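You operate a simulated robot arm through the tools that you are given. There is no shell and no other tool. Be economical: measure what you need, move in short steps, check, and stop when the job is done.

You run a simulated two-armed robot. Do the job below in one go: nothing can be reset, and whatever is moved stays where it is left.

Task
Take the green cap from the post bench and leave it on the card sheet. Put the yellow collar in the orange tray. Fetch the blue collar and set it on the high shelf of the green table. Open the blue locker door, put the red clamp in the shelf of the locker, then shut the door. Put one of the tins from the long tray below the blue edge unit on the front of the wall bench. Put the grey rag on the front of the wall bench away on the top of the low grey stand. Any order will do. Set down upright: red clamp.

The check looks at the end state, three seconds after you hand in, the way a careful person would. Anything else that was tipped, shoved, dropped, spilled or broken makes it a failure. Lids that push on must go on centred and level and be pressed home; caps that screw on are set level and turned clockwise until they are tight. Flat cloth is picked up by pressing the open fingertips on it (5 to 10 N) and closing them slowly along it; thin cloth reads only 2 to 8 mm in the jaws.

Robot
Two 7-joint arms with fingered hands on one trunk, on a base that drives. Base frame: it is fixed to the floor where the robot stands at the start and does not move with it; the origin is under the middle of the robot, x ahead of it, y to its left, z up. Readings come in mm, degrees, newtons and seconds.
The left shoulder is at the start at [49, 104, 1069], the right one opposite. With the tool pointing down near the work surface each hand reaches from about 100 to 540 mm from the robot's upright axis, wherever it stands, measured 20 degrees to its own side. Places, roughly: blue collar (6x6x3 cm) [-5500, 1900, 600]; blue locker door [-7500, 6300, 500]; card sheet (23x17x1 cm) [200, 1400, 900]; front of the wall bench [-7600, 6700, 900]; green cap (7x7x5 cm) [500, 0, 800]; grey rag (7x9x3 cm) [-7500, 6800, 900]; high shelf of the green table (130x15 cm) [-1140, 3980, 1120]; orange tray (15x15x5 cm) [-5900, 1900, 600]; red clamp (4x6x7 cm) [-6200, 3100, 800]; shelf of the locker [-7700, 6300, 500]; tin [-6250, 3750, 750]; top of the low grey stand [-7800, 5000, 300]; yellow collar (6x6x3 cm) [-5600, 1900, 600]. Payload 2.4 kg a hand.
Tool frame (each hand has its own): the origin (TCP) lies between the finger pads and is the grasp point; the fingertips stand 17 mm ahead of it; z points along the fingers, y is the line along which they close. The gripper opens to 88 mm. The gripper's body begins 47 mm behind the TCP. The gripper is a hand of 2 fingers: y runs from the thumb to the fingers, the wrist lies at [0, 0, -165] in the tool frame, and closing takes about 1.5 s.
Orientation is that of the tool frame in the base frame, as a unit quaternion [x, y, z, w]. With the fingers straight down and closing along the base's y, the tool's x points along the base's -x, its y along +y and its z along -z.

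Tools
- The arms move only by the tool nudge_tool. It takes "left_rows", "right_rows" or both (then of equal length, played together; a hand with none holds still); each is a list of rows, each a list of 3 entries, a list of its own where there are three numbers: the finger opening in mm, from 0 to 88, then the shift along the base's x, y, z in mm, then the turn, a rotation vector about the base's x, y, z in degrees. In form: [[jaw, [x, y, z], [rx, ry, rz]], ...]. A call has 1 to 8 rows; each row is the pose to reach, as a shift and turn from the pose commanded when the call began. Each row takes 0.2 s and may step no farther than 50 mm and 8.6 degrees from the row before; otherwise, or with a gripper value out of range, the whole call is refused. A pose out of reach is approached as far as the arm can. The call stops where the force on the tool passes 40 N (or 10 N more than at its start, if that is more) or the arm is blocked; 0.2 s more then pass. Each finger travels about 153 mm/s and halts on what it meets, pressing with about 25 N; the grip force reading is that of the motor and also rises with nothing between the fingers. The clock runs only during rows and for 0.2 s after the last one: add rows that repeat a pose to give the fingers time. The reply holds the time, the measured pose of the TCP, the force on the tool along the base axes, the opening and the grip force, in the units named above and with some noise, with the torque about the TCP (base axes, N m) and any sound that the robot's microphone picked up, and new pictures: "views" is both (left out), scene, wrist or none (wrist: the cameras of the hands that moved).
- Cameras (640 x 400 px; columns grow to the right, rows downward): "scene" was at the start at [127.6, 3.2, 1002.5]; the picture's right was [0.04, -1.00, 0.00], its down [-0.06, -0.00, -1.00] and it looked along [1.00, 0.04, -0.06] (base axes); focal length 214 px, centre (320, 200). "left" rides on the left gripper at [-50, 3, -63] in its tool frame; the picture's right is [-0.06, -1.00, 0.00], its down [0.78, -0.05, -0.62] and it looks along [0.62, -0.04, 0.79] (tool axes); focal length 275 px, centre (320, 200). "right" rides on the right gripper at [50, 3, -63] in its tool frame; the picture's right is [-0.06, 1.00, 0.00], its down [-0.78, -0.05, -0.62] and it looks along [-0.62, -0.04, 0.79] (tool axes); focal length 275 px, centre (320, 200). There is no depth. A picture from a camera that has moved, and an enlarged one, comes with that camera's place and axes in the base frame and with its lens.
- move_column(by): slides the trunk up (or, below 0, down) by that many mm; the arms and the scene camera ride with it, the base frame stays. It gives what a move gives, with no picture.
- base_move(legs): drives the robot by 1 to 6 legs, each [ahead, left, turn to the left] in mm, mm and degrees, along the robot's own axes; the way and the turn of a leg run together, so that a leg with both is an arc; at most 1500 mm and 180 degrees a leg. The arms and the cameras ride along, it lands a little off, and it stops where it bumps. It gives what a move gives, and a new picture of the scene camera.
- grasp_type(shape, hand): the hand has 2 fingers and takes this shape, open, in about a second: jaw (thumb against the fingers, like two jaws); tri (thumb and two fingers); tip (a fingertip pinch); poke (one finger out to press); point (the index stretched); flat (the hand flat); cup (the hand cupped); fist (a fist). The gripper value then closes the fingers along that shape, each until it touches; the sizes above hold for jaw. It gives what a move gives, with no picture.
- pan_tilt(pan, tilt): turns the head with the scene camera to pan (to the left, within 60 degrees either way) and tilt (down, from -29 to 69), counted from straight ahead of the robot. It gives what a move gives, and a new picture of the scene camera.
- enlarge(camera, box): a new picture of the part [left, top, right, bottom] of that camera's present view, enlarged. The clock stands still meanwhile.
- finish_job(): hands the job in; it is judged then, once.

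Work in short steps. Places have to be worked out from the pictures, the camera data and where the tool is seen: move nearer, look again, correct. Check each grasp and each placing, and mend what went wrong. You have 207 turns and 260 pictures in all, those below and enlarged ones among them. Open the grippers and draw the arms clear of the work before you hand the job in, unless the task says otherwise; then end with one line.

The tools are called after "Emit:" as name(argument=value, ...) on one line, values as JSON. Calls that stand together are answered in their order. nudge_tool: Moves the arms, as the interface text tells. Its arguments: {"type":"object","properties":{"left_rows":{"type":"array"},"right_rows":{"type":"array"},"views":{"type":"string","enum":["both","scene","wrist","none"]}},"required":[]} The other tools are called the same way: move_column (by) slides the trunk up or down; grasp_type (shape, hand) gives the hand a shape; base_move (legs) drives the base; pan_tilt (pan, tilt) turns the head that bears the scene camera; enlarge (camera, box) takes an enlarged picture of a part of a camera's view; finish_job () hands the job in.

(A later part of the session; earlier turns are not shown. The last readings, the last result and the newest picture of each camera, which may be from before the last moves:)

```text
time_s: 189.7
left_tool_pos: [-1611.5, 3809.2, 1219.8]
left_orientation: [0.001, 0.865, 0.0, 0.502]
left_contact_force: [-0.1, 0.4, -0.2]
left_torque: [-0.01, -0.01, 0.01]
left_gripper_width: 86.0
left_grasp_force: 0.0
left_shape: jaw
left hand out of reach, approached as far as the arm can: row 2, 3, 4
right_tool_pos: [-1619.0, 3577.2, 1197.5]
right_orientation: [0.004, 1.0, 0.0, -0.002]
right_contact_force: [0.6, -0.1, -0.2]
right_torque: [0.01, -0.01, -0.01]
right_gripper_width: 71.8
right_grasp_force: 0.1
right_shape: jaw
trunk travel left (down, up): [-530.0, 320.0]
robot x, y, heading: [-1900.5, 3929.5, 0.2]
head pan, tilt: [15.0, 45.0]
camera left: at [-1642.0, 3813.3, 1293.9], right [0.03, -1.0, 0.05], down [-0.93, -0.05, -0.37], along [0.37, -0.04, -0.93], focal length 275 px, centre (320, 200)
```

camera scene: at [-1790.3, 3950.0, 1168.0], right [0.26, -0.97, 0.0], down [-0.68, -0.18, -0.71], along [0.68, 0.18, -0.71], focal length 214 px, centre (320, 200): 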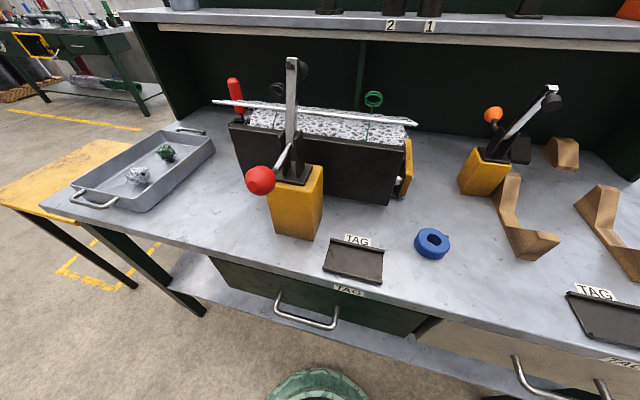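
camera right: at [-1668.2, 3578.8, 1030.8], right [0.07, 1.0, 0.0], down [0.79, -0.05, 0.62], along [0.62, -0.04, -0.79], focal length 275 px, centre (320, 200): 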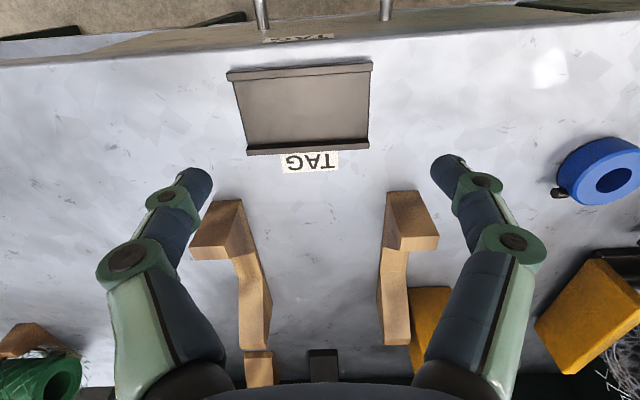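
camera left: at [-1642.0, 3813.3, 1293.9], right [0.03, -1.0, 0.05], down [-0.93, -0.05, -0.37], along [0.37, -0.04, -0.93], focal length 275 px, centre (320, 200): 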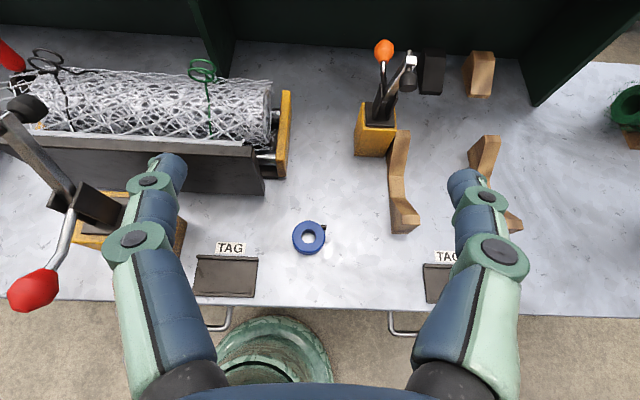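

The pitch is right and the collar is in view. To keep my left elbow off the lever when going down, I strafe 230 mm right so the collar lies straight ahead of the left shoulder, moving the left hand back over it.

Emit:
base_move(legs=[[0, -230, 0]])

Emit:
nudge_tool(left_rows=[[86, [0, 48, 0], [0, 0, 0]], [86, [0, 96, 0], [0, 0, 0]], [86, [0, 144, 0], [0, 0, 0]], [86, [0, 192, 0], [0, 0, 0]], [86, [0, 230, 0], [0, 0, 0]]], right_rows=[[72, [0, 0, 40], [0, 0, 0]], [72, [0, 0, 80], [0, 0, 0]], [72, [0, 0, 120], [0, 0, 0]], [72, [0, 0, 120], [0, 0, 0]], [72, [0, 0, 120], [0, 0, 0]]], views="wrist")

Emit:
pan_tilt(pan=25, tilt=35)

```text
time_s: 191.4
left_tool_pos: [-1610.4, 3578.3, 1219.1]
left_orientation: [0.001, 0.866, 0.0, 0.5]
left_contact_force: [0.5, 0.6, -1.3]
left_torque: [0.0, 0.02, 0.01]
left_gripper_width: 85.9
left_grasp_force: 0.1
left_shape: jaw
right_tool_pos: [-1616.5, 3346.3, 1197.1]
right_orientation: [0.002, 1.0, 0.0, -0.002]
right_contact_force: [-0.9, 0.5, 0.3]
right_torque: [-0.01, 0.04, -0.01]
right_gripper_width: 71.7
right_grasp_force: 0.2
right_shape: jaw
trunk travel left (down, up): [-530.0, 320.0]
robot x, y, heading: [-1902.0, 3697.4, 0.2]
head pan, tilt: [15.0, 45.0]
camera scene: at [-1789.6, 3718.1, 1168.0], right [0.26, -0.96, 0.0], down [-0.68, -0.19, -0.71], along [0.68, 0.19, -0.71], focal length 214 px, centre (320, 200)
```

scene: 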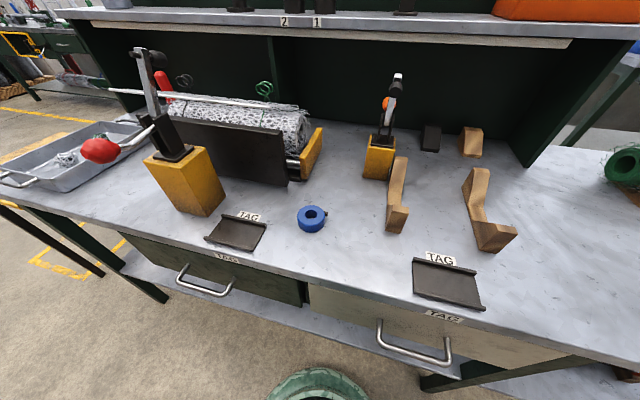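

```text
time_s: 192.6
left_tool_pos: [-1539.5, 3774.5, 1225.0]
left_orientation: [0.0, 0.866, 0.0, 0.5]
left_contact_force: [-0.8, 0.2, -0.2]
left_torque: [0.0, 0.0, -0.01]
left_gripper_width: 86.0
left_grasp_force: 0.1
left_shape: jaw
left hand out of reach, approached as far as the arm can: row 3, 4, 5
right_tool_pos: [-1618.5, 3347.8, 1318.8]
right_orientation: [0.002, 1.0, 0.0, -0.002]
right_contact_force: [-0.1, 0.4, 0.1]
right_torque: [0.01, -0.01, 0.0]
right_gripper_width: 72.0
right_grasp_force: 0.0
right_shape: jaw
right hand out of reach, approached as far as the arm can: row 2
trunk travel left (down, up): [-530.0, 320.0]
robot x, y, heading: [-1899.5, 3698.4, 0.7]
head pan, tilt: [15.0, 45.0]
camera right: at [-1668.5, 3349.8, 1381.7], right [0.07, 1.0, 0.0], down [0.79, -0.05, 0.62], along [0.61, -0.04, -0.79], focal length 275 px, centre (320, 200)
camera left: at [-1570.0, 3778.4, 1298.9], right [0.03, -1.0, 0.05], down [-0.93, -0.05, -0.37], along [0.37, -0.04, -0.93], focal length 275 px, centre (320, 200)
```

right: 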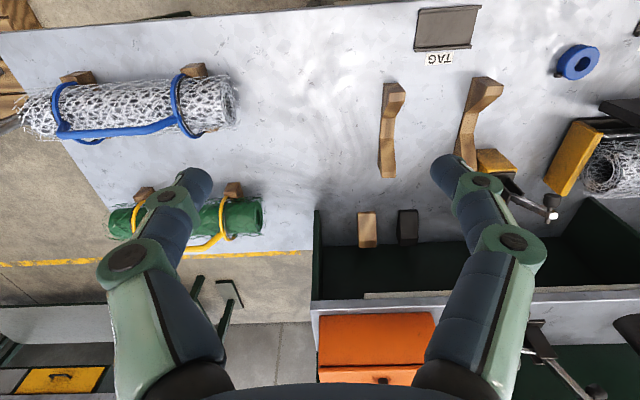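
left: 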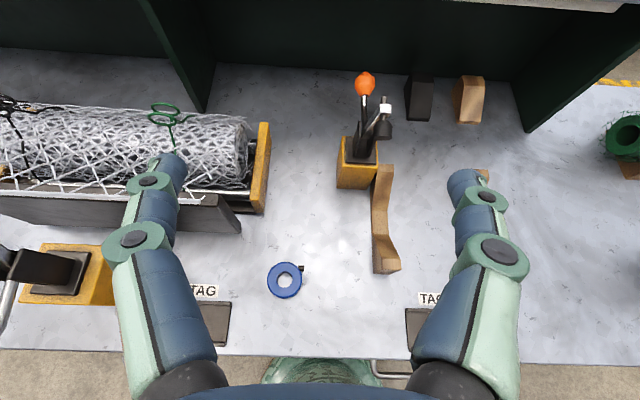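

```text
time_s: 193.3
left_tool_pos: [-1538.7, 3772.3, 1222.8]
left_orientation: [0.0, 0.866, 0.001, 0.499]
left_contact_force: [-0.1, -0.5, -0.1]
left_torque: [0.02, 0.0, -0.01]
left_gripper_width: 85.9
left_grasp_force: 0.1
left_shape: jaw
right_tool_pos: [-1617.3, 3345.8, 1317.3]
right_orientation: [0.002, 1.0, 0.0, -0.003]
right_contact_force: [0.6, -0.2, -0.5]
right_torque: [0.01, -0.01, 0.02]
right_gripper_width: 71.9
right_grasp_force: 0.1
right_shape: jaw
trunk travel left (down, up): [-530.0, 320.0]
robot x, y, heading: [-1900.5, 3702.0, 0.5]
head pan, tilt: [25.0, 35.0]
camera scene: at [-1788.6, 3735.3, 1182.8], right [0.43, -0.9, 0.0], down [-0.52, -0.24, -0.82], along [0.74, 0.35, -0.57], focal length 214 px, centre (320, 200)
```

scene: 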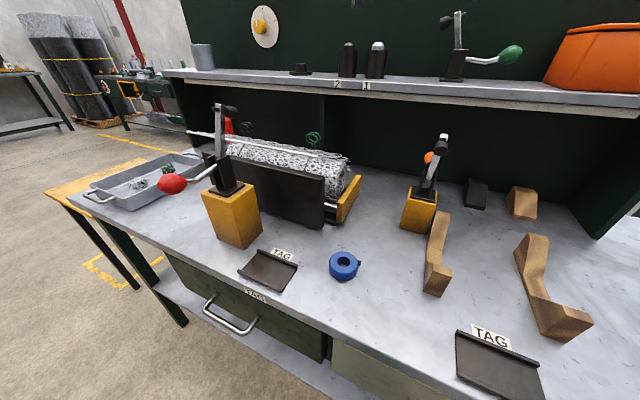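

The shelf has a free stretch at about y 4130–4400 (between a grey cylinder and a small dark block). Now I align the left hand over the collar in y and lower the trunk.

Emit:
nudge_tool(left_rows=[[86, [2, 20, 0], [0, 0, 0]], [86, [3, 38, 0], [0, 0, 0]]], views="none")

Emit:
move_column(by=-230)

Emit:
nudge_tool(left_rows=[[86, [0, 0, -30], [0, 0, 0]], [86, [0, 0, -60], [0, 0, 0]], [86, [0, 0, -80], [0, 0, 0]]])

```text
time_s: 193.9
left_tool_pos: [-1524.8, 3808.4, 1224.3]
left_orientation: [-0.001, 0.866, 0.001, 0.5]
left_contact_force: [-0.1, 0.7, -0.2]
left_torque: [-0.01, -0.01, -0.01]
left_gripper_width: 85.8
left_grasp_force: 0.1
left_shape: jaw
left hand out of reach, approached as far as the arm can: row 1, 2
right_tool_pos: [-1617.9, 3345.0, 1317.8]
right_orientation: [0.002, 1.0, 0.0, -0.002]
right_contact_force: [0.1, -0.1, 0.6]
right_torque: [-0.02, 0.02, 0.03]
right_gripper_width: 71.9
right_grasp_force: 0.0
right_shape: jaw
trunk travel left (down, up): [-530.0, 320.0]
robot x, y, heading: [-1899.3, 3696.9, 0.1]
head pan, tilt: [25.0, 35.0]
```

```text
time_s: 196.4
left_tool_pos: [-1508.5, 3807.4, 1002.9]
left_orientation: [-0.003, 0.861, 0.003, 0.508]
left_contact_force: [-0.1, 0.1, -0.2]
left_torque: [0.02, 0.02, 0.02]
left_gripper_width: 85.8
left_grasp_force: 0.1
left_shape: jaw
right_tool_pos: [-1607.3, 3345.4, 1076.8]
right_orientation: [0.001, 1.0, 0.002, -0.026]
right_contact_force: [-0.1, 0.5, -0.7]
right_torque: [0.04, -0.04, 0.01]
right_gripper_width: 71.7
right_grasp_force: 0.1
right_shape: jaw
trunk travel left (down, up): [-300.0, 550.0]
robot x, y, heading: [-1898.5, 3695.5, 0.1]
head pan, tilt: [25.0, 35.0]
```

```text
time_s: 196.8
left_tool_pos: [-1495.2, 3806.9, 1025.4]
left_orientation: [-0.004, 0.824, 0.004, 0.566]
left_contact_force: [-0.2, 0.3, -1.1]
left_torque: [0.0, 0.0, 0.02]
left_gripper_width: 86.0
left_grasp_force: 0.1
left_shape: jaw
right_tool_pos: [-1606.5, 3345.2, 1071.7]
right_orientation: [0.0, 1.0, 0.002, -0.027]
right_contact_force: [-0.4, 0.3, 0.1]
right_torque: [0.0, -0.01, 0.01]
right_gripper_width: 71.8
right_grasp_force: 0.1
right_shape: jaw
trunk travel left (down, up): [-300.0, 550.0]
robot x, y, heading: [-1899.4, 3698.8, 0.3]
head pan, tilt: [25.0, 35.0]
stopped in row 2 (left hand): the arm was blocked; the commanded pose is now the measured one
camera scene: at [-1789.6, 3733.0, 951.8], right [0.43, -0.9, 0.0], down [-0.51, -0.24, -0.82], along [0.74, 0.36, -0.57], focal length 214 px, centre (320, 200)
camera left: at [-1537.5, 3811.3, 1094.0], right [0.03, -1.0, 0.06], down [-0.86, -0.06, -0.51], along [0.51, -0.03, -0.86], focal length 275 px, centre (320, 200)
```

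scene: 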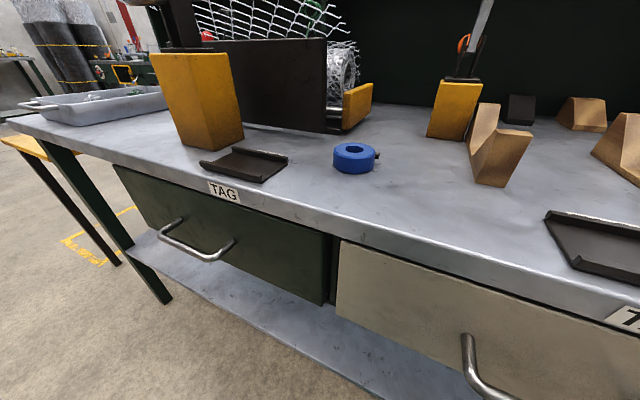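
left: 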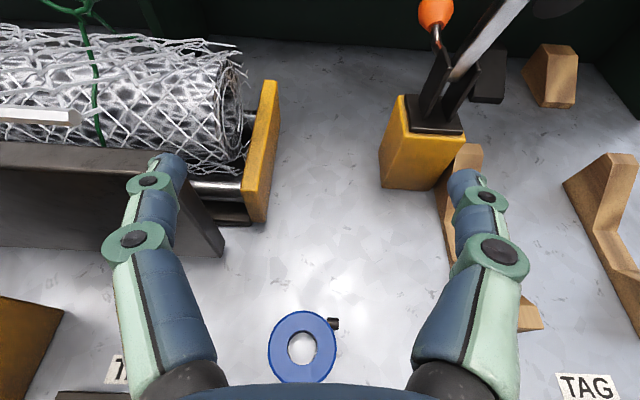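

The left arm is folded too tightly against the table edge (wrist too near its shoulder). I raise a little, back off 140 mm to open the elbow, and look again.

Emit:
move_column(by=100)

Emit:
base_move(legs=[[-150, 0, 0]])

```text
time_s: 198.1
left_tool_pos: [-1490.1, 3809.8, 1115.5]
left_orientation: [-0.004, 0.832, 0.002, 0.555]
left_contact_force: [0.2, 0.0, 0.9]
left_torque: [0.02, -0.01, -0.03]
left_gripper_width: 86.0
left_grasp_force: 0.1
left_shape: jaw
right_tool_pos: [-1601.0, 3347.6, 1172.6]
right_orientation: [0.001, 1.0, 0.0, -0.031]
right_contact_force: [0.3, -0.6, 0.1]
right_torque: [0.0, -0.01, 0.0]
right_gripper_width: 71.8
right_grasp_force: 0.0
right_shape: jaw
trunk travel left (down, up): [-400.0, 450.0]
robot x, y, heading: [-1901.5, 3703.8, 0.3]
head pan, tilt: [25.0, 35.0]
```

```text
time_s: 199.5
left_tool_pos: [-1641.2, 3809.0, 1115.3]
left_orientation: [-0.002, 0.831, 0.001, 0.556]
left_contact_force: [0.4, -1.0, 0.2]
left_torque: [0.06, 0.02, 0.0]
left_gripper_width: 85.9
left_grasp_force: 0.0
left_shape: jaw
right_tool_pos: [-1751.4, 3347.3, 1172.0]
right_orientation: [0.001, 1.0, 0.0, -0.029]
right_contact_force: [0.5, 0.7, 1.2]
right_torque: [-0.03, -0.04, 0.0]
right_gripper_width: 72.2
right_grasp_force: 0.1
right_shape: jaw
trunk travel left (down, up): [-400.0, 450.0]
robot x, y, heading: [-2049.9, 3694.9, 0.6]
head pan, tilt: [25.0, 35.0]
camera scene: at [-1937.4, 3735.6, 1052.1], right [0.43, -0.9, 0.0], down [-0.52, -0.25, -0.82], along [0.74, 0.35, -0.57], focal length 214 px, centre (320, 200)
```

scene: 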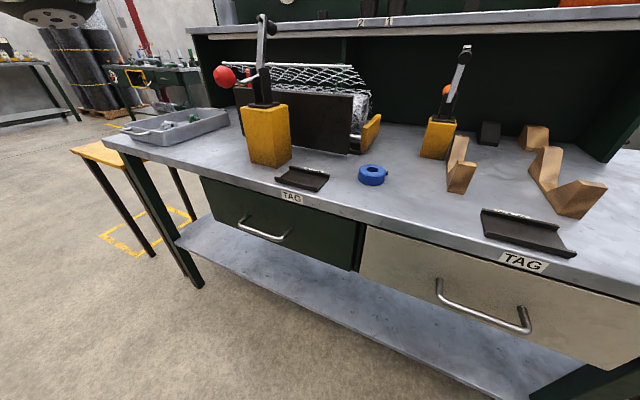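

Room again. I straighten to 60° pitch, move over the collar and come down to just above it.

Emit:
nudge_tool(left_rows=[[86, [45, 0, 0], [0, 3.8, 0]], [86, [90, 0, -5], [0, 7.6, 0]], [86, [103, 0, -45], [0, 7.6, 0]], [86, [103, 0, -90], [0, 7.6, 0]], [86, [103, 0, -135], [0, 7.6, 0]], [86, [103, 0, -180], [0, 7.6, 0]], [86, [103, 0, -215], [0, 7.6, 0]], [86, [103, 0, -230], [0, 7.6, 0]]], views="wrist")

```text
time_s: 201.3
left_tool_pos: [-1524.5, 3784.6, 901.7]
left_orientation: [-0.007, 0.87, 0.008, 0.493]
left_contact_force: [-0.1, 0.5, 0.2]
left_torque: [-0.01, 0.0, 0.01]
left_gripper_width: 86.0
left_grasp_force: 0.0
left_shape: jaw
left hand out of reach, approached as far as the arm can: row 6, 7, 8
right_tool_pos: [-1750.9, 3348.8, 1173.5]
right_orientation: [0.001, 1.0, -0.001, -0.03]
right_contact_force: [0.9, -0.5, -0.1]
right_torque: [0.04, 0.02, -0.04]
right_gripper_width: 71.7
right_grasp_force: 0.1
right_shape: jaw
trunk travel left (down, up): [-400.0, 450.0]
robot x, y, heading: [-2049.8, 3697.4, 0.5]
head pan, tilt: [25.0, 35.0]
camera left: at [-1554.4, 3788.2, 976.4], right [0.05, -1.0, 0.05], down [-0.93, -0.07, -0.36], along [0.36, -0.03, -0.93], focal length 275 px, centre (320, 200)
```

left: 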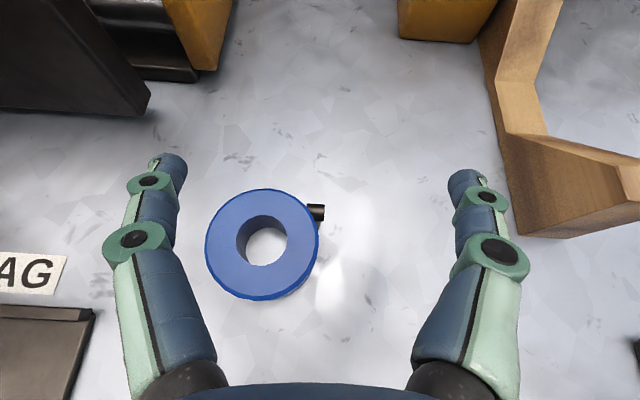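

The reach limit now comes from the trunk being high. I raise the hand, lower the trunk, and then finish the descent.

Emit:
nudge_tool(left_rows=[[86, [-5, 10, 45], [0, 0, 0]], [86, [-10, 25, 90], [0, 0, 0]], [86, [-10, 25, 130], [0, 0, 0]]], views="none")

Emit:
move_column(by=-150)

Emit:
nudge_tool(left_rows=[[86, [0, 0, 0], [0, 0, 0]]], views="wrist")

```text
time_s: 202.1
left_tool_pos: [-1536.0, 3807.5, 1032.9]
left_orientation: [-0.002, 0.866, 0.001, 0.5]
left_contact_force: [-0.1, -1.0, 0.4]
left_torque: [0.03, 0.01, -0.01]
left_gripper_width: 85.8
left_grasp_force: 0.0
left_shape: jaw
right_tool_pos: [-1752.2, 3347.5, 1174.1]
right_orientation: [0.0, 1.0, -0.001, -0.03]
right_contact_force: [0.4, 0.3, 0.6]
right_torque: [0.01, 0.0, 0.02]
right_gripper_width: 71.7
right_grasp_force: 0.1
right_shape: jaw
trunk travel left (down, up): [-400.0, 450.0]
robot x, y, heading: [-2045.7, 3702.1, 0.5]
head pan, tilt: [25.0, 35.0]
```

```text
time_s: 203.8
left_tool_pos: [-1535.4, 3807.7, 883.9]
left_orientation: [-0.002, 0.866, 0.001, 0.499]
left_contact_force: [-0.7, 0.4, 0.7]
left_torque: [-0.04, -0.02, 0.01]
left_gripper_width: 86.0
left_grasp_force: 0.1
left_shape: jaw
right_tool_pos: [-1743.9, 3347.2, 1012.5]
right_orientation: [0.001, 0.999, -0.001, -0.047]
right_contact_force: [-0.4, -0.2, 0.1]
right_torque: [0.0, -0.03, 0.0]
right_gripper_width: 71.7
right_grasp_force: 0.2
right_shape: jaw
trunk travel left (down, up): [-250.0, 600.0]
robot x, y, heading: [-2052.8, 3698.7, 0.4]
head pan, tilt: [25.0, 35.0]
```

```text
time_s: 204.2
left_tool_pos: [-1535.7, 3808.5, 883.3]
left_orientation: [-0.003, 0.866, 0.001, 0.499]
left_contact_force: [0.1, 0.0, 0.0]
left_torque: [-0.02, 0.01, -0.02]
left_gripper_width: 85.9
left_grasp_force: 0.2
left_shape: jaw
right_tool_pos: [-1742.6, 3348.1, 1013.3]
right_orientation: [0.0, 0.999, -0.001, -0.048]
right_contact_force: [0.3, -0.3, -0.1]
right_torque: [-0.01, -0.03, 0.02]
right_gripper_width: 71.8
right_grasp_force: 0.0
right_shape: jaw
trunk travel left (down, up): [-250.0, 600.0]
robot x, y, heading: [-2052.4, 3697.2, 0.5]
head pan, tilt: [25.0, 35.0]
camera left: at [-1565.6, 3812.1, 957.7], right [0.04, -1.0, 0.05], down [-0.93, -0.05, -0.37], along [0.37, -0.04, -0.93], focal length 275 px, centre (320, 200)
```

left: 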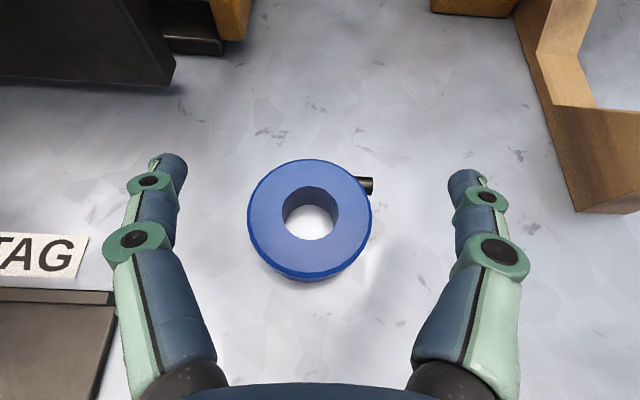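

Centred at about [-1532, 3811]. I go down 41 mm, staying 5 mm short in x to avoid the set-screw, then check.

Emit:
nudge_tool(left_rows=[[86, [-2, 2, -20], [0, 0, 0]], [86, [-4, 2, -34], [0, 0, 0]], [86, [-4, 2, -41], [0, 0, 0]], [86, [-4, 2, -41], [0, 0, 0]]], views="wrist")

```text
time_s: 205.2
left_tool_pos: [-1540.1, 3809.5, 840.8]
left_orientation: [-0.003, 0.867, 0.002, 0.499]
left_contact_force: [0.4, 0.3, 0.1]
left_torque: [0.02, 0.0, 0.02]
left_gripper_width: 85.8
left_grasp_force: 0.0
left_shape: jaw
right_tool_pos: [-1742.7, 3346.6, 1013.4]
right_orientation: [0.0, 0.999, -0.001, -0.047]
right_contact_force: [-0.2, 0.6, 0.2]
right_torque: [-0.02, -0.01, -0.03]
right_gripper_width: 71.8
right_grasp_force: 0.1
right_shape: jaw
trunk travel left (down, up): [-250.0, 600.0]
robot x, y, heading: [-2051.8, 3697.6, 0.5]
head pan, tilt: [25.0, 35.0]
camera left: at [-1569.5, 3814.5, 916.4], right [0.04, -1.0, 0.05], down [-0.93, -0.05, -0.37], along [0.37, -0.04, -0.93], focal length 275 px, centre (320, 200)
```

left: 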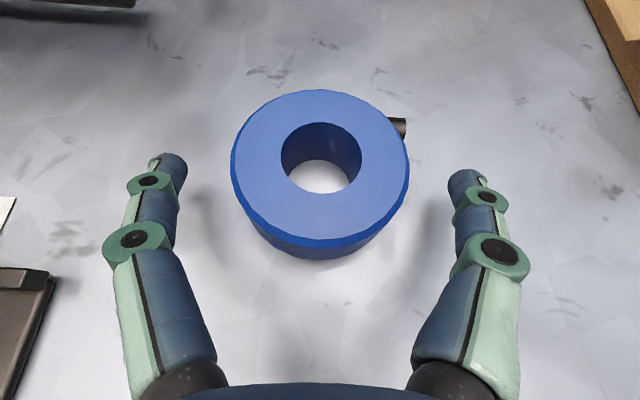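

Good straddle. I close the fingers.

Emit:
nudge_tool(left_rows=[[86, [3, 0, 0], [0, 0, 0]], [60, [3, 0, 0], [0, 0, 0]], [45, [3, 0, 0], [0, 0, 0]], [42, [3, 0, 0], [0, 0, 0]], [42, [3, 0, 0], [0, 0, 0]]], views="wrist")

```text
time_s: 206.4
left_tool_pos: [-1535.7, 3810.3, 841.0]
left_orientation: [-0.003, 0.866, 0.002, 0.499]
left_contact_force: [0.8, 0.6, -0.2]
left_torque: [-0.03, 0.01, -0.05]
left_gripper_width: 47.6
left_grasp_force: 24.7
left_shape: jaw
right_tool_pos: [-1743.0, 3347.7, 1013.4]
right_orientation: [0.001, 0.999, -0.001, -0.047]
right_contact_force: [-0.4, 0.5, 0.3]
right_torque: [-0.03, 0.0, 0.0]
right_gripper_width: 72.2
right_grasp_force: 0.0
right_shape: jaw
trunk travel left (down, up): [-250.0, 600.0]
robot x, y, heading: [-2046.3, 3694.6, 0.6]
head pan, tilt: [25.0, 35.0]
camera left: at [-1566.4, 3814.5, 916.6], right [0.04, -1.0, 0.05], down [-0.93, -0.05, -0.37], along [0.37, -0.04, -0.93], focal length 275 px, centre (320, 200)
```

left: 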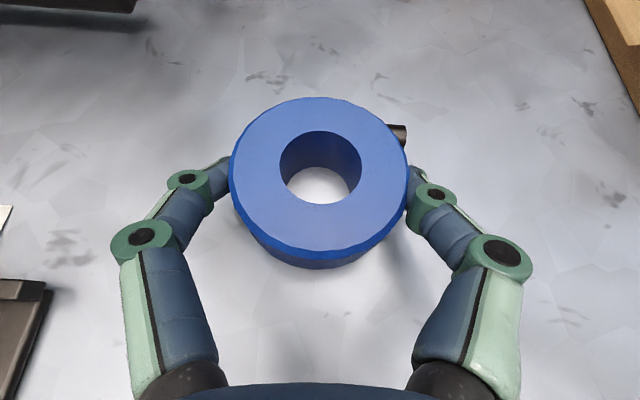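

Gripped (25 N). I lift it 180 mm and raise the trunk 210 mm.

Emit:
nudge_tool(left_rows=[[42, [0, 0, 25], [0, 0, 0]], [42, [0, 0, 70], [0, 0, 0]], [42, [0, 0, 115], [0, 0, 0]], [42, [0, 0, 160], [0, 0, 0]], [42, [0, 0, 190], [0, 0, 0]]], views="wrist")

Emit:
move_column(by=220)

Emit:
pan_tilt(pan=20, tilt=20)

```text
time_s: 207.6
left_tool_pos: [-1535.7, 3809.7, 1033.0]
left_orientation: [-0.004, 0.866, 0.002, 0.499]
left_contact_force: [0.0, -1.2, -3.3]
left_torque: [0.01, 0.02, 0.0]
left_gripper_width: 47.1
left_grasp_force: 25.1
left_shape: jaw
right_tool_pos: [-1742.0, 3347.2, 1014.8]
right_orientation: [0.001, 0.999, -0.001, -0.047]
right_contact_force: [0.3, 1.0, -0.3]
right_torque: [-0.02, -0.01, 0.0]
right_gripper_width: 72.0
right_grasp_force: 0.1
right_shape: jaw
trunk travel left (down, up): [-250.0, 600.0]
robot x, y, heading: [-2051.1, 3699.0, 0.2]
head pan, tilt: [25.0, 35.0]
camera left: at [-1565.7, 3813.9, 1106.5], right [0.04, -1.0, 0.05], down [-0.93, -0.05, -0.37], along [0.37, -0.04, -0.93], focal length 275 px, centre (320, 200)
```

left: 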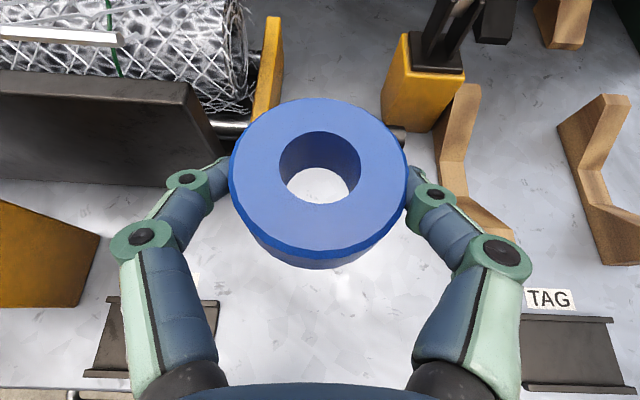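

```text
time_s: 210.0
left_tool_pos: [-1536.3, 3809.7, 1252.3]
left_orientation: [-0.002, 0.867, 0.001, 0.499]
left_contact_force: [-0.3, 0.2, -2.5]
left_torque: [-0.02, 0.02, -0.02]
left_gripper_width: 47.2
left_grasp_force: 24.6
left_shape: jaw
right_tool_pos: [-1742.5, 3347.4, 1233.3]
right_orientation: [0.001, 0.999, -0.001, -0.047]
right_contact_force: [0.4, -0.2, -0.1]
right_torque: [-0.02, -0.03, -0.01]
right_gripper_width: 71.8
right_grasp_force: 0.1
right_shape: jaw
trunk travel left (down, up): [-470.0, 380.0]
robot x, y, heading: [-2051.4, 3697.9, 0.4]
head pan, tilt: [25.0, 35.0]
```

```text
time_s: 210.7
left_tool_pos: [-1535.8, 3810.2, 1251.4]
left_orientation: [-0.003, 0.867, 0.0, 0.499]
left_contact_force: [0.1, 0.4, -3.6]
left_torque: [-0.02, 0.03, 0.02]
left_gripper_width: 47.4
left_grasp_force: 25.2
left_shape: jaw
right_tool_pos: [-1743.2, 3347.9, 1234.7]
right_orientation: [0.001, 0.999, 0.0, -0.048]
right_contact_force: [0.2, -0.4, -0.3]
right_torque: [-0.02, -0.03, 0.01]
right_gripper_width: 71.9
right_grasp_force: 0.1
right_shape: jaw
trunk travel left (down, up): [-470.0, 380.0]
robot x, y, heading: [-2046.5, 3697.0, 0.3]
head pan, tilt: [20.0, 20.0]
camera scene: at [-1930.6, 3730.3, 1146.2], right [0.35, -0.94, 0.0], down [-0.32, -0.12, -0.94], along [0.88, 0.33, -0.34], focal length 214 px, centre (320, 200)
```

scene: 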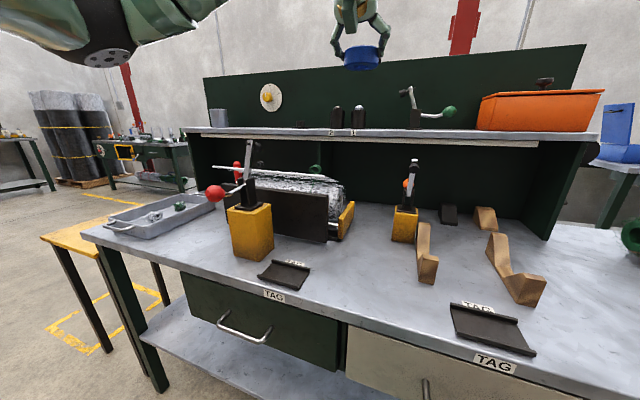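

The collar is securely held flat. I strafe left to y≈4125 and drive up to the table, then look at the shelf.

Emit:
base_move(legs=[[0, 430, 0], [155, 0, 0]])

Emit:
nudge_tool(left_rows=[[42, [30, 0, -5], [0, 0, 0]], [42, [60, 0, -10], [0, 0, 0]]], views="both")

```text
time_s: 214.4
left_tool_pos: [-1381.5, 4239.3, 1252.2]
left_orientation: [-0.002, 0.867, 0.001, 0.499]
left_contact_force: [0.8, 0.0, -2.3]
left_torque: [0.02, 0.02, -0.03]
left_gripper_width: 47.1
left_grasp_force: 25.3
left_shape: jaw
right_tool_pos: [-1589.2, 3776.9, 1233.6]
right_orientation: [0.002, 0.999, -0.001, -0.048]
right_contact_force: [0.6, 0.4, -0.6]
right_torque: [0.0, 0.01, -0.01]
right_gripper_width: 71.6
right_grasp_force: 0.1
right_shape: jaw
trunk travel left (down, up): [-470.0, 380.0]
robot x, y, heading: [-1895.8, 4127.7, 0.2]
head pan, tilt: [20.0, 20.0]
camera scene: at [-1776.4, 4160.1, 1146.2], right [0.35, -0.94, 0.0], down [-0.32, -0.12, -0.94], along [0.88, 0.33, -0.34], focal length 214 px, centre (320, 200)
```

scene: 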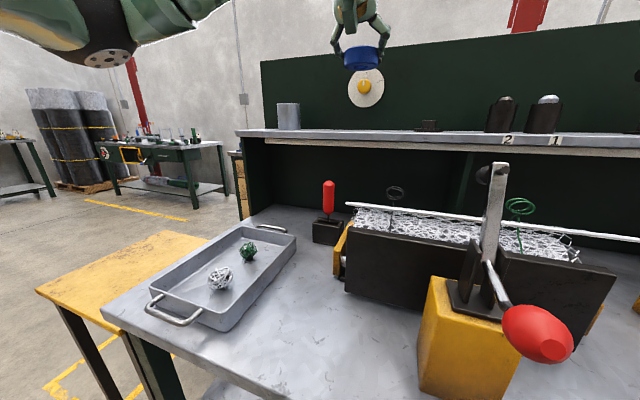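

```text
time_s: 215.0
left_tool_pos: [-1321.9, 4241.0, 1241.5]
left_orientation: [-0.003, 0.867, 0.001, 0.499]
left_contact_force: [-0.6, -0.1, -3.1]
left_torque: [-0.02, 0.02, 0.01]
left_gripper_width: 47.3
left_grasp_force: 25.3
left_shape: jaw
right_tool_pos: [-1590.8, 3777.9, 1234.4]
right_orientation: [0.003, 0.999, -0.001, -0.048]
right_contact_force: [0.4, 0.2, -0.2]
right_torque: [0.0, 0.0, 0.0]
right_gripper_width: 72.0
right_grasp_force: 0.0
right_shape: jaw
trunk travel left (down, up): [-470.0, 380.0]
robot x, y, heading: [-1893.0, 4125.5, 0.1]
head pan, tilt: [20.0, 20.0]
camera scene: at [-1777.0, 4159.9, 1146.3], right [0.35, -0.94, 0.0], down [-0.32, -0.12, -0.94], along [0.88, 0.33, -0.34], focal length 214 px, centre (320, 200)
camera left: at [-1351.6, 4244.5, 1315.9], right [0.04, -1.0, 0.05], down [-0.93, -0.05, -0.37], along [0.37, -0.04, -0.93], focal length 275 px, centre (320, 200)
```

scene: 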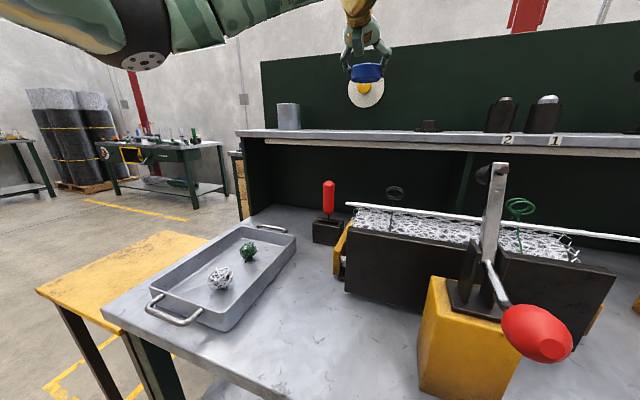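
left: 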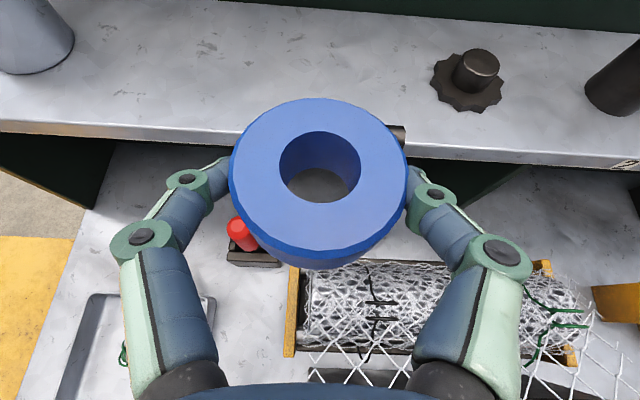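

The shelf (x -1229…-1060, z≈1127) is clear at y=4240. I extend to x≈-1175 and lower to near it.

Emit:
nudge_tool(left_rows=[[42, [45, 0, -5], [0, 0, 0]], [42, [90, 0, -10], [0, 0, 0]], [42, [130, 0, -20], [0, 0, 0]], [42, [147, 0, -45], [0, 0, 0]], [42, [147, 0, -75], [0, 0, 0]], [42, [147, 0, -85], [0, 0, 0]]], views="both")

```text
time_s: 216.4
left_tool_pos: [-1207.9, 4241.6, 1178.4]
left_orientation: [-0.003, 0.866, 0.002, 0.5]
left_contact_force: [-0.3, 1.0, -2.1]
left_torque: [0.02, 0.06, -0.01]
left_gripper_width: 47.1
left_grasp_force: 24.6
left_shape: jaw
left hand out of reach, approached as far as the arm can: row 3, 4, 5, 6
right_tool_pos: [-1591.1, 3777.3, 1234.9]
right_orientation: [0.002, 0.999, 0.001, -0.047]
right_contact_force: [0.3, -0.2, 1.1]
right_torque: [-0.01, 0.01, 0.0]
right_gripper_width: 71.6
right_grasp_force: 0.0
right_shape: jaw
trunk travel left (down, up): [-470.0, 380.0]
robot x, y, heading: [-1894.5, 4129.7, 0.2]
head pan, tilt: [20.0, 20.0]
camera scene: at [-1777.3, 4159.8, 1146.3], right [0.35, -0.94, 0.0], down [-0.32, -0.12, -0.94], along [0.88, 0.33, -0.34], focal length 214 px, centre (320, 200)
camera left: at [-1237.9, 4246.7, 1252.7], right [0.04, -1.0, 0.05], down [-0.93, -0.05, -0.37], along [0.37, -0.04, -0.93], focal length 275 px, centre (320, 200)
```

scene: 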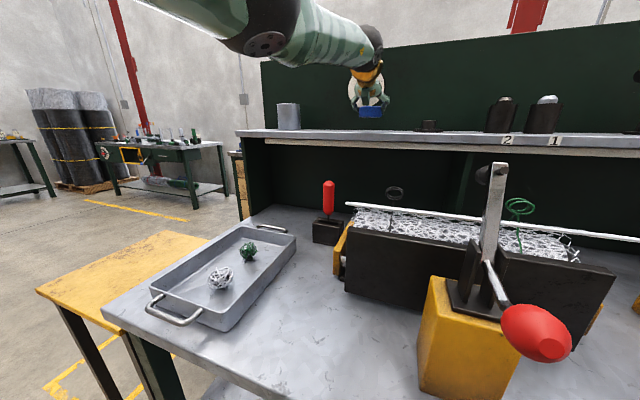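
left: 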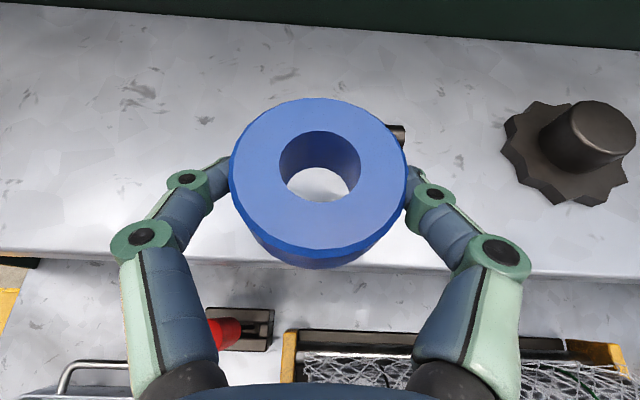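

I'm about 30 mm short of a safe position on the shelf. I ease the base 35 mm forward (the lower shelf is recessed) and watch.

Emit:
base_move(legs=[[35, 0, 0]])

Emit:
nudge_tool(left_rows=[[42, [0, 0, 0], [0, 0, 0]]], views="wrist")

```text
time_s: 217.2
left_tool_pos: [-1171.2, 4242.9, 1176.5]
left_orientation: [-0.001, 0.867, 0.0, 0.498]
left_contact_force: [-0.1, 0.4, -2.5]
left_torque: [-0.01, 0.05, -0.02]
left_gripper_width: 47.2
left_grasp_force: 25.1
left_shape: jaw
right_tool_pos: [-1554.2, 3777.0, 1232.9]
right_orientation: [0.002, 0.999, -0.001, -0.048]
right_contact_force: [0.6, 0.0, -0.1]
right_torque: [0.02, 0.0, -0.02]
right_gripper_width: 71.9
right_grasp_force: 0.1
right_shape: jaw
trunk travel left (down, up): [-470.0, 380.0]
robot x, y, heading: [-1861.1, 4129.6, 0.1]
head pan, tilt: [20.0, 20.0]
camera scene: at [-1740.9, 4160.2, 1146.1], right [0.35, -0.94, 0.0], down [-0.32, -0.12, -0.94], along [0.88, 0.33, -0.34], focal length 214 px, centre (320, 200)
```

scene: 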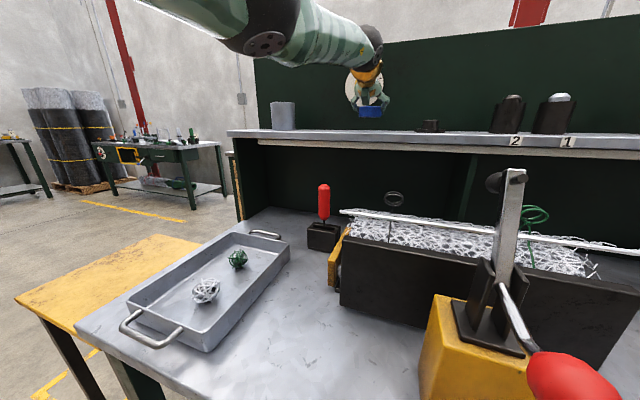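

```text
time_s: 217.6
left_tool_pos: [-1171.6, 4243.5, 1177.8]
left_orientation: [-0.002, 0.867, 0.001, 0.498]
left_contact_force: [0.3, -0.2, -2.4]
left_torque: [-0.01, 0.01, 0.0]
left_gripper_width: 46.9
left_grasp_force: 24.8
left_shape: jaw
right_tool_pos: [-1555.2, 3777.8, 1232.8]
right_orientation: [0.002, 0.999, -0.001, -0.047]
right_contact_force: [0.2, -0.5, -0.5]
right_torque: [0.01, 0.0, 0.02]
right_gripper_width: 71.8
right_grasp_force: 0.2
right_shape: jaw
trunk travel left (down, up): [-470.0, 380.0]
robot x, y, heading: [-1861.9, 4129.5, 0.4]
head pan, tilt: [20.0, 20.0]
camera left: at [-1202.2, 4247.1, 1252.3], right [0.04, -1.0, 0.05], down [-0.93, -0.05, -0.37], along [0.37, -0.04, -0.93], focal length 275 px, centre (320, 200)
```

left: 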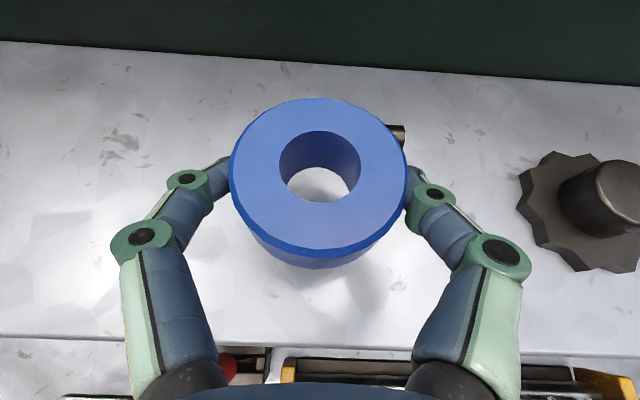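

The collar now hangs fully over the shelf. I lower it in small steps until it touches.

Emit:
nudge_tool(left_rows=[[42, [-2, 0, -10], [0, 0, 0]], [42, [-3, 0, -20], [0, 0, 0]], [42, [-3, 0, -25], [0, 0, 0]], [42, [-3, 0, -28], [0, 0, 0]], [42, [-3, 0, -31], [0, 0, 0]], [42, [-3, 0, -34], [0, 0, 0]]], views="wrist")

```text
time_s: 219.0
left_tool_pos: [-1175.8, 4242.3, 1144.7]
left_orientation: [-0.002, 0.866, 0.001, 0.5]
left_contact_force: [0.1, -0.4, -2.7]
left_torque: [0.01, 0.08, -0.02]
left_gripper_width: 46.9
left_grasp_force: 25.0
left_shape: jaw
right_tool_pos: [-1555.1, 3777.3, 1234.1]
right_orientation: [0.002, 0.999, -0.001, -0.048]
right_contact_force: [0.7, -0.2, 1.0]
right_torque: [-0.02, 0.0, -0.04]
right_gripper_width: 71.7
right_grasp_force: 0.0
right_shape: jaw
trunk travel left (down, up): [-470.0, 380.0]
robot x, y, heading: [-1858.7, 4126.2, 0.2]
head pan, tilt: [20.0, 20.0]
camera left: at [-1205.6, 4247.3, 1218.5], right [0.04, -1.0, 0.05], down [-0.93, -0.05, -0.37], along [0.37, -0.04, -0.93], focal length 275 px, centre (320, 200)
```

left: 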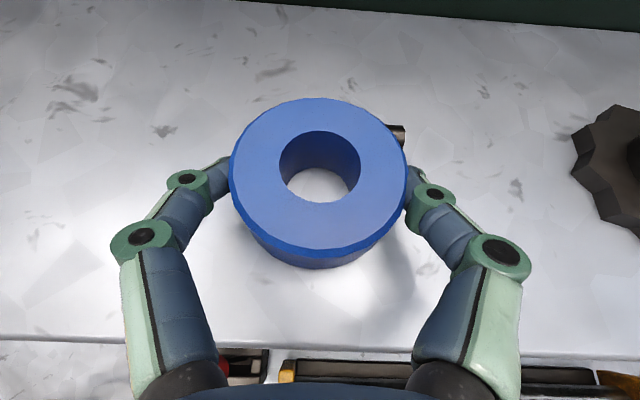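

Still free; a few more millimetres.

Emit:
nudge_tool(left_rows=[[42, [0, 0, -3], [0, 0, 0]], [42, [0, 0, -6], [0, 0, 0]], [42, [0, 0, -9], [0, 0, 0]], [42, [0, 0, -12], [0, 0, 0]], [42, [0, 0, -12], [0, 0, 0]]], views="wrist")

```text
time_s: 220.2
left_tool_pos: [-1175.3, 4242.1, 1139.0]
left_orientation: [-0.002, 0.864, 0.001, 0.503]
left_contact_force: [10.1, 3.9, 36.4]
left_torque: [0.06, -0.4, 0.03]
left_gripper_width: 46.7
left_grasp_force: 25.2
left_shape: jaw
right_tool_pos: [-1556.8, 3775.7, 1234.1]
right_orientation: [0.002, 0.999, -0.001, -0.046]
right_contact_force: [0.1, -0.6, -0.1]
right_torque: [-0.02, -0.02, -0.01]
right_gripper_width: 71.7
right_grasp_force: 0.1
right_shape: jaw
trunk travel left (down, up): [-470.0, 380.0]
robot x, y, heading: [-1857.3, 4129.9, 0.4]
head pan, tilt: [20.0, 20.0]
camera left: at [-1207.6, 4246.8, 1212.2], right [0.03, -1.0, 0.05], down [-0.92, -0.05, -0.38], along [0.38, -0.04, -0.92], focal length 275 px, centre (320, 200)
```

left: 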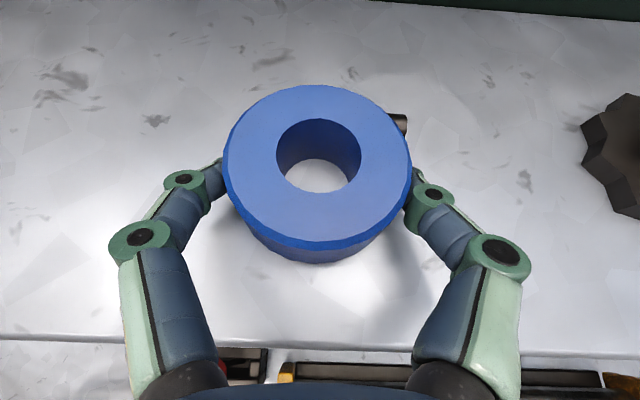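

Contact on the shelf. I relieve, open, and withdraw back and up along the fingers.

Emit:
nudge_tool(left_rows=[[42, [0, 0, 3], [0, 0, 0]], [60, [0, 0, 3], [0, 0, 0]], [80, [0, 0, 3], [0, 0, 0]], [84, [0, 0, 3], [0, 0, 0]], [84, [-22, 0, 18], [0, 0, 0]], [84, [-60, 0, 45], [0, 0, 0]], [84, [-100, 0, 70], [0, 0, 0]], [84, [-140, 0, 95], [0, 0, 0]]], views="both")

```text
time_s: 222.0
left_tool_pos: [-1315.4, 4244.0, 1228.7]
left_orientation: [-0.003, 0.867, 0.001, 0.499]
left_contact_force: [-0.4, 0.9, 0.0]
left_torque: [-0.02, -0.01, -0.03]
left_gripper_width: 84.2
left_grasp_force: 0.1
left_shape: jaw
right_tool_pos: [-1555.1, 3777.6, 1232.9]
right_orientation: [0.002, 0.999, 0.0, -0.048]
right_contact_force: [0.4, 0.7, -0.2]
right_torque: [0.0, -0.03, 0.02]
right_gripper_width: 71.8
right_grasp_force: 0.0
right_shape: jaw
trunk travel left (down, up): [-470.0, 380.0]
robot x, y, heading: [-1858.8, 4129.1, 0.4]
head pan, tilt: [20.0, 20.0]
camera scene: at [-1742.5, 4160.3, 1146.4], right [0.35, -0.94, 0.0], down [-0.32, -0.12, -0.94], along [0.88, 0.33, -0.34], focal length 214 px, centre (320, 200)
camera left: at [-1346.3, 4247.9, 1302.9], right [0.04, -1.0, 0.05], down [-0.93, -0.06, -0.37], along [0.37, -0.04, -0.93], focal length 275 px, centre (320, 200)
```

scene: 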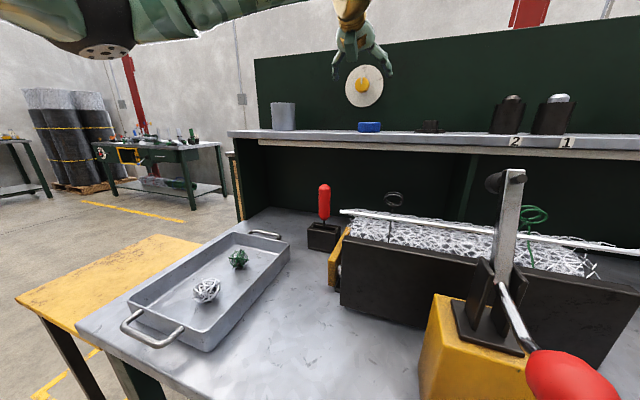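
left: 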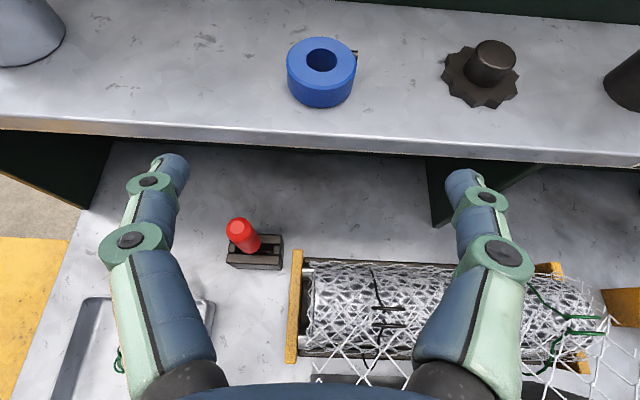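

The blue collar sits level on the high shelf. I back away from the table and bring the left hand back to fingers-down.

Emit:
base_move(legs=[[-450, 0, 0]])

Emit:
nudge_tool(left_rows=[[84, [-20, 0, 0], [0, 7.5, 0]], [84, [-40, 0, 0], [0, 15, 0]], [84, [-60, 0, 0], [0, 22.5, 0]], [84, [-80, 0, 0], [0, 30, 0]], [84, [-100, 0, 0], [0, 37.5, 0]], [84, [-120, 0, 0], [0, 45, 0]], [84, [-140, 0, 0], [0, 52.5, 0]], [84, [-160, 0, 0], [0, 60, 0]]], right_rows=[[84, [0, 0, -5], [0, -0.7, 0]], [84, [0, 0, -10], [0, -1.4, 0]], [84, [0, 0, -15], [0, -2, 0]], [84, [0, 0, -20], [0, -2.7, 0]], [84, [0, 0, -25], [0, -3.4, 0]], [84, [0, 0, -30], [0, -4.1, 0]], [84, [0, 0, -35], [0, -4.8, 0]], [84, [0, 0, -40], [0, -5.5, 0]]], views="none")

Emit:
move_column(by=-170)

Emit:
base_move(legs=[[0, 0, 110]])

```text
time_s: 224.7
left_tool_pos: [-1762.4, 4241.7, 1227.5]
left_orientation: [-0.003, 0.867, 0.001, 0.499]
left_contact_force: [0.9, -1.0, 0.1]
left_torque: [0.02, 0.0, -0.03]
left_gripper_width: 84.1
left_grasp_force: 0.2
left_shape: jaw
right_tool_pos: [-2001.0, 3773.9, 1233.5]
right_orientation: [0.001, 0.999, -0.001, -0.048]
right_contact_force: [-0.1, -0.8, 0.1]
right_torque: [-0.02, 0.0, 0.03]
right_gripper_width: 72.1
right_grasp_force: 0.0
right_shape: jaw
trunk travel left (down, up): [-470.0, 380.0]
robot x, y, heading: [-2308.9, 4125.5, 0.4]
head pan, tilt: [20.0, 20.0]
camera scene: at [-2189.9, 4157.6, 1146.4], right [0.35, -0.94, 0.0], down [-0.32, -0.12, -0.94], along [0.88, 0.33, -0.34], focal length 214 px, centre (320, 200)
```

scene: 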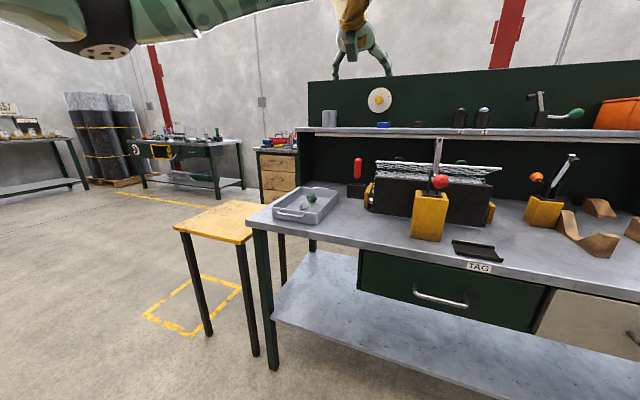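

```text
time_s: 226.5
left_tool_pos: [-1923.2, 4240.6, 1229.1]
left_orientation: [-0.002, 1.0, 0.003, -0.001]
left_contact_force: [0.2, 0.9, -0.2]
left_torque: [-0.04, 0.0, 0.01]
left_gripper_width: 83.9
left_grasp_force: 0.0
left_shape: jaw
right_tool_pos: [-2001.7, 3774.6, 1192.7]
right_orientation: [0.001, 1.0, -0.001, 0.002]
right_contact_force: [-0.1, -0.1, 0.2]
right_torque: [-0.02, 0.01, -0.01]
right_gripper_width: 83.8
right_grasp_force: 0.1
right_shape: jaw
trunk travel left (down, up): [-470.0, 380.0]
robot x, y, heading: [-2309.1, 4126.3, 0.2]
head pan, tilt: [20.0, 20.0]
```

```text
time_s: 228.4
left_tool_pos: [-1923.6, 4241.0, 1057.6]
left_orientation: [-0.002, 1.0, 0.003, 0.0]
left_contact_force: [0.1, 0.1, 1.1]
left_torque: [-0.02, -0.01, -0.02]
left_gripper_width: 83.9
left_grasp_force: 0.0
left_shape: jaw
right_tool_pos: [-2001.2, 3774.7, 1023.3]
right_orientation: [0.001, 1.0, 0.0, 0.001]
right_contact_force: [1.2, -0.2, -0.2]
right_torque: [0.0, -0.01, -0.01]
right_gripper_width: 83.8
right_grasp_force: 0.0
right_shape: jaw
trunk travel left (down, up): [-300.0, 550.0]
robot x, y, heading: [-2312.8, 4124.9, 0.5]
head pan, tilt: [20.0, 20.0]
```

```text
time_s: 233.4
left_tool_pos: [-2549.5, 4448.0, 1058.1]
left_orientation: [0.821, -0.572, -0.001, 0.003]
left_contact_force: [0.3, 0.7, 0.1]
left_torque: [-0.03, 0.02, 0.02]
left_gripper_width: 83.9
left_grasp_force: 0.0
left_shape: jaw
right_tool_pos: [-2083.9, 4532.2, 1023.6]
right_orientation: [0.818, -0.575, 0.0, 0.0]
right_contact_force: [0.0, -0.7, 0.3]
right_torque: [0.0, 0.01, 0.0]
right_gripper_width: 83.9
right_grasp_force: 0.1
right_shape: jaw
trunk travel left (down, up): [-300.0, 550.0]
robot x, y, heading: [-2308.9, 4127.5, 110.3]
head pan, tilt: [20.0, 20.0]
camera scene: at [-2377.2, 4227.1, 975.4], right [0.76, 0.65, 0.0], down [0.22, -0.26, -0.94], along [-0.61, 0.72, -0.34], focal length 214 px, centre (320, 200)
```

scene: 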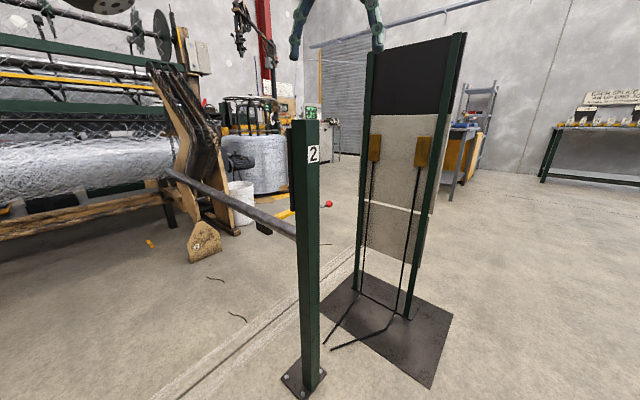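

North is crowded with posts and panels I don't know, so I return by the known southern way: down the aisle, left of the pallet and the floor stop, then facing west.

Emit:
base_move(legs=[[0, 0, 160], [1200, 0, 0], [600, -500, 0], [1350, -450, 0], [0, 0, -90]])

```text
time_s: 260.4
left_tool_pos: [-3679.7, 883.6, 1057.6]
left_orientation: [1.0, -0.013, 0.0, 0.003]
left_contact_force: [-0.5, -0.2, 0.5]
left_torque: [0.01, -0.01, 0.01]
left_gripper_width: 83.8
left_grasp_force: 0.1
left_shape: jaw
right_tool_pos: [-3588.8, 1347.8, 1022.9]
right_orientation: [1.0, -0.015, 0.0, 0.0]
right_contact_force: [0.5, 0.0, -0.4]
right_torque: [0.01, -0.03, 0.0]
right_gripper_width: 84.0
right_grasp_force: 0.1
right_shape: jaw
trunk travel left (down, up): [-300.0, 550.0]
robot x, y, heading: [-3290.4, 990.2, 178.7]
head pan, tilt: [20.0, 20.0]
camera scene: at [-3409.8, 958.9, 975.4], right [-0.32, 0.95, 0.0], down [0.32, 0.11, -0.94], along [-0.89, -0.3, -0.34], focal length 214 px, centre (320, 200)
```

scene: 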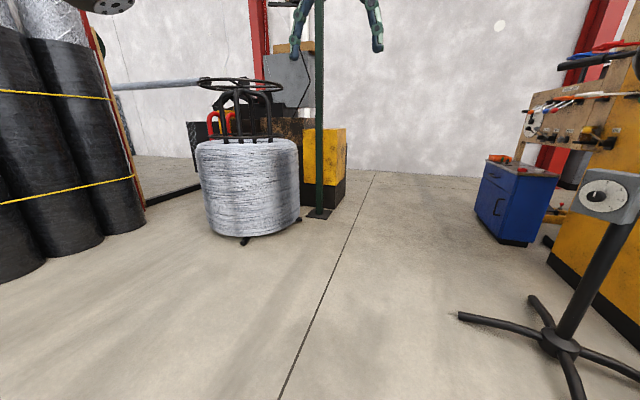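

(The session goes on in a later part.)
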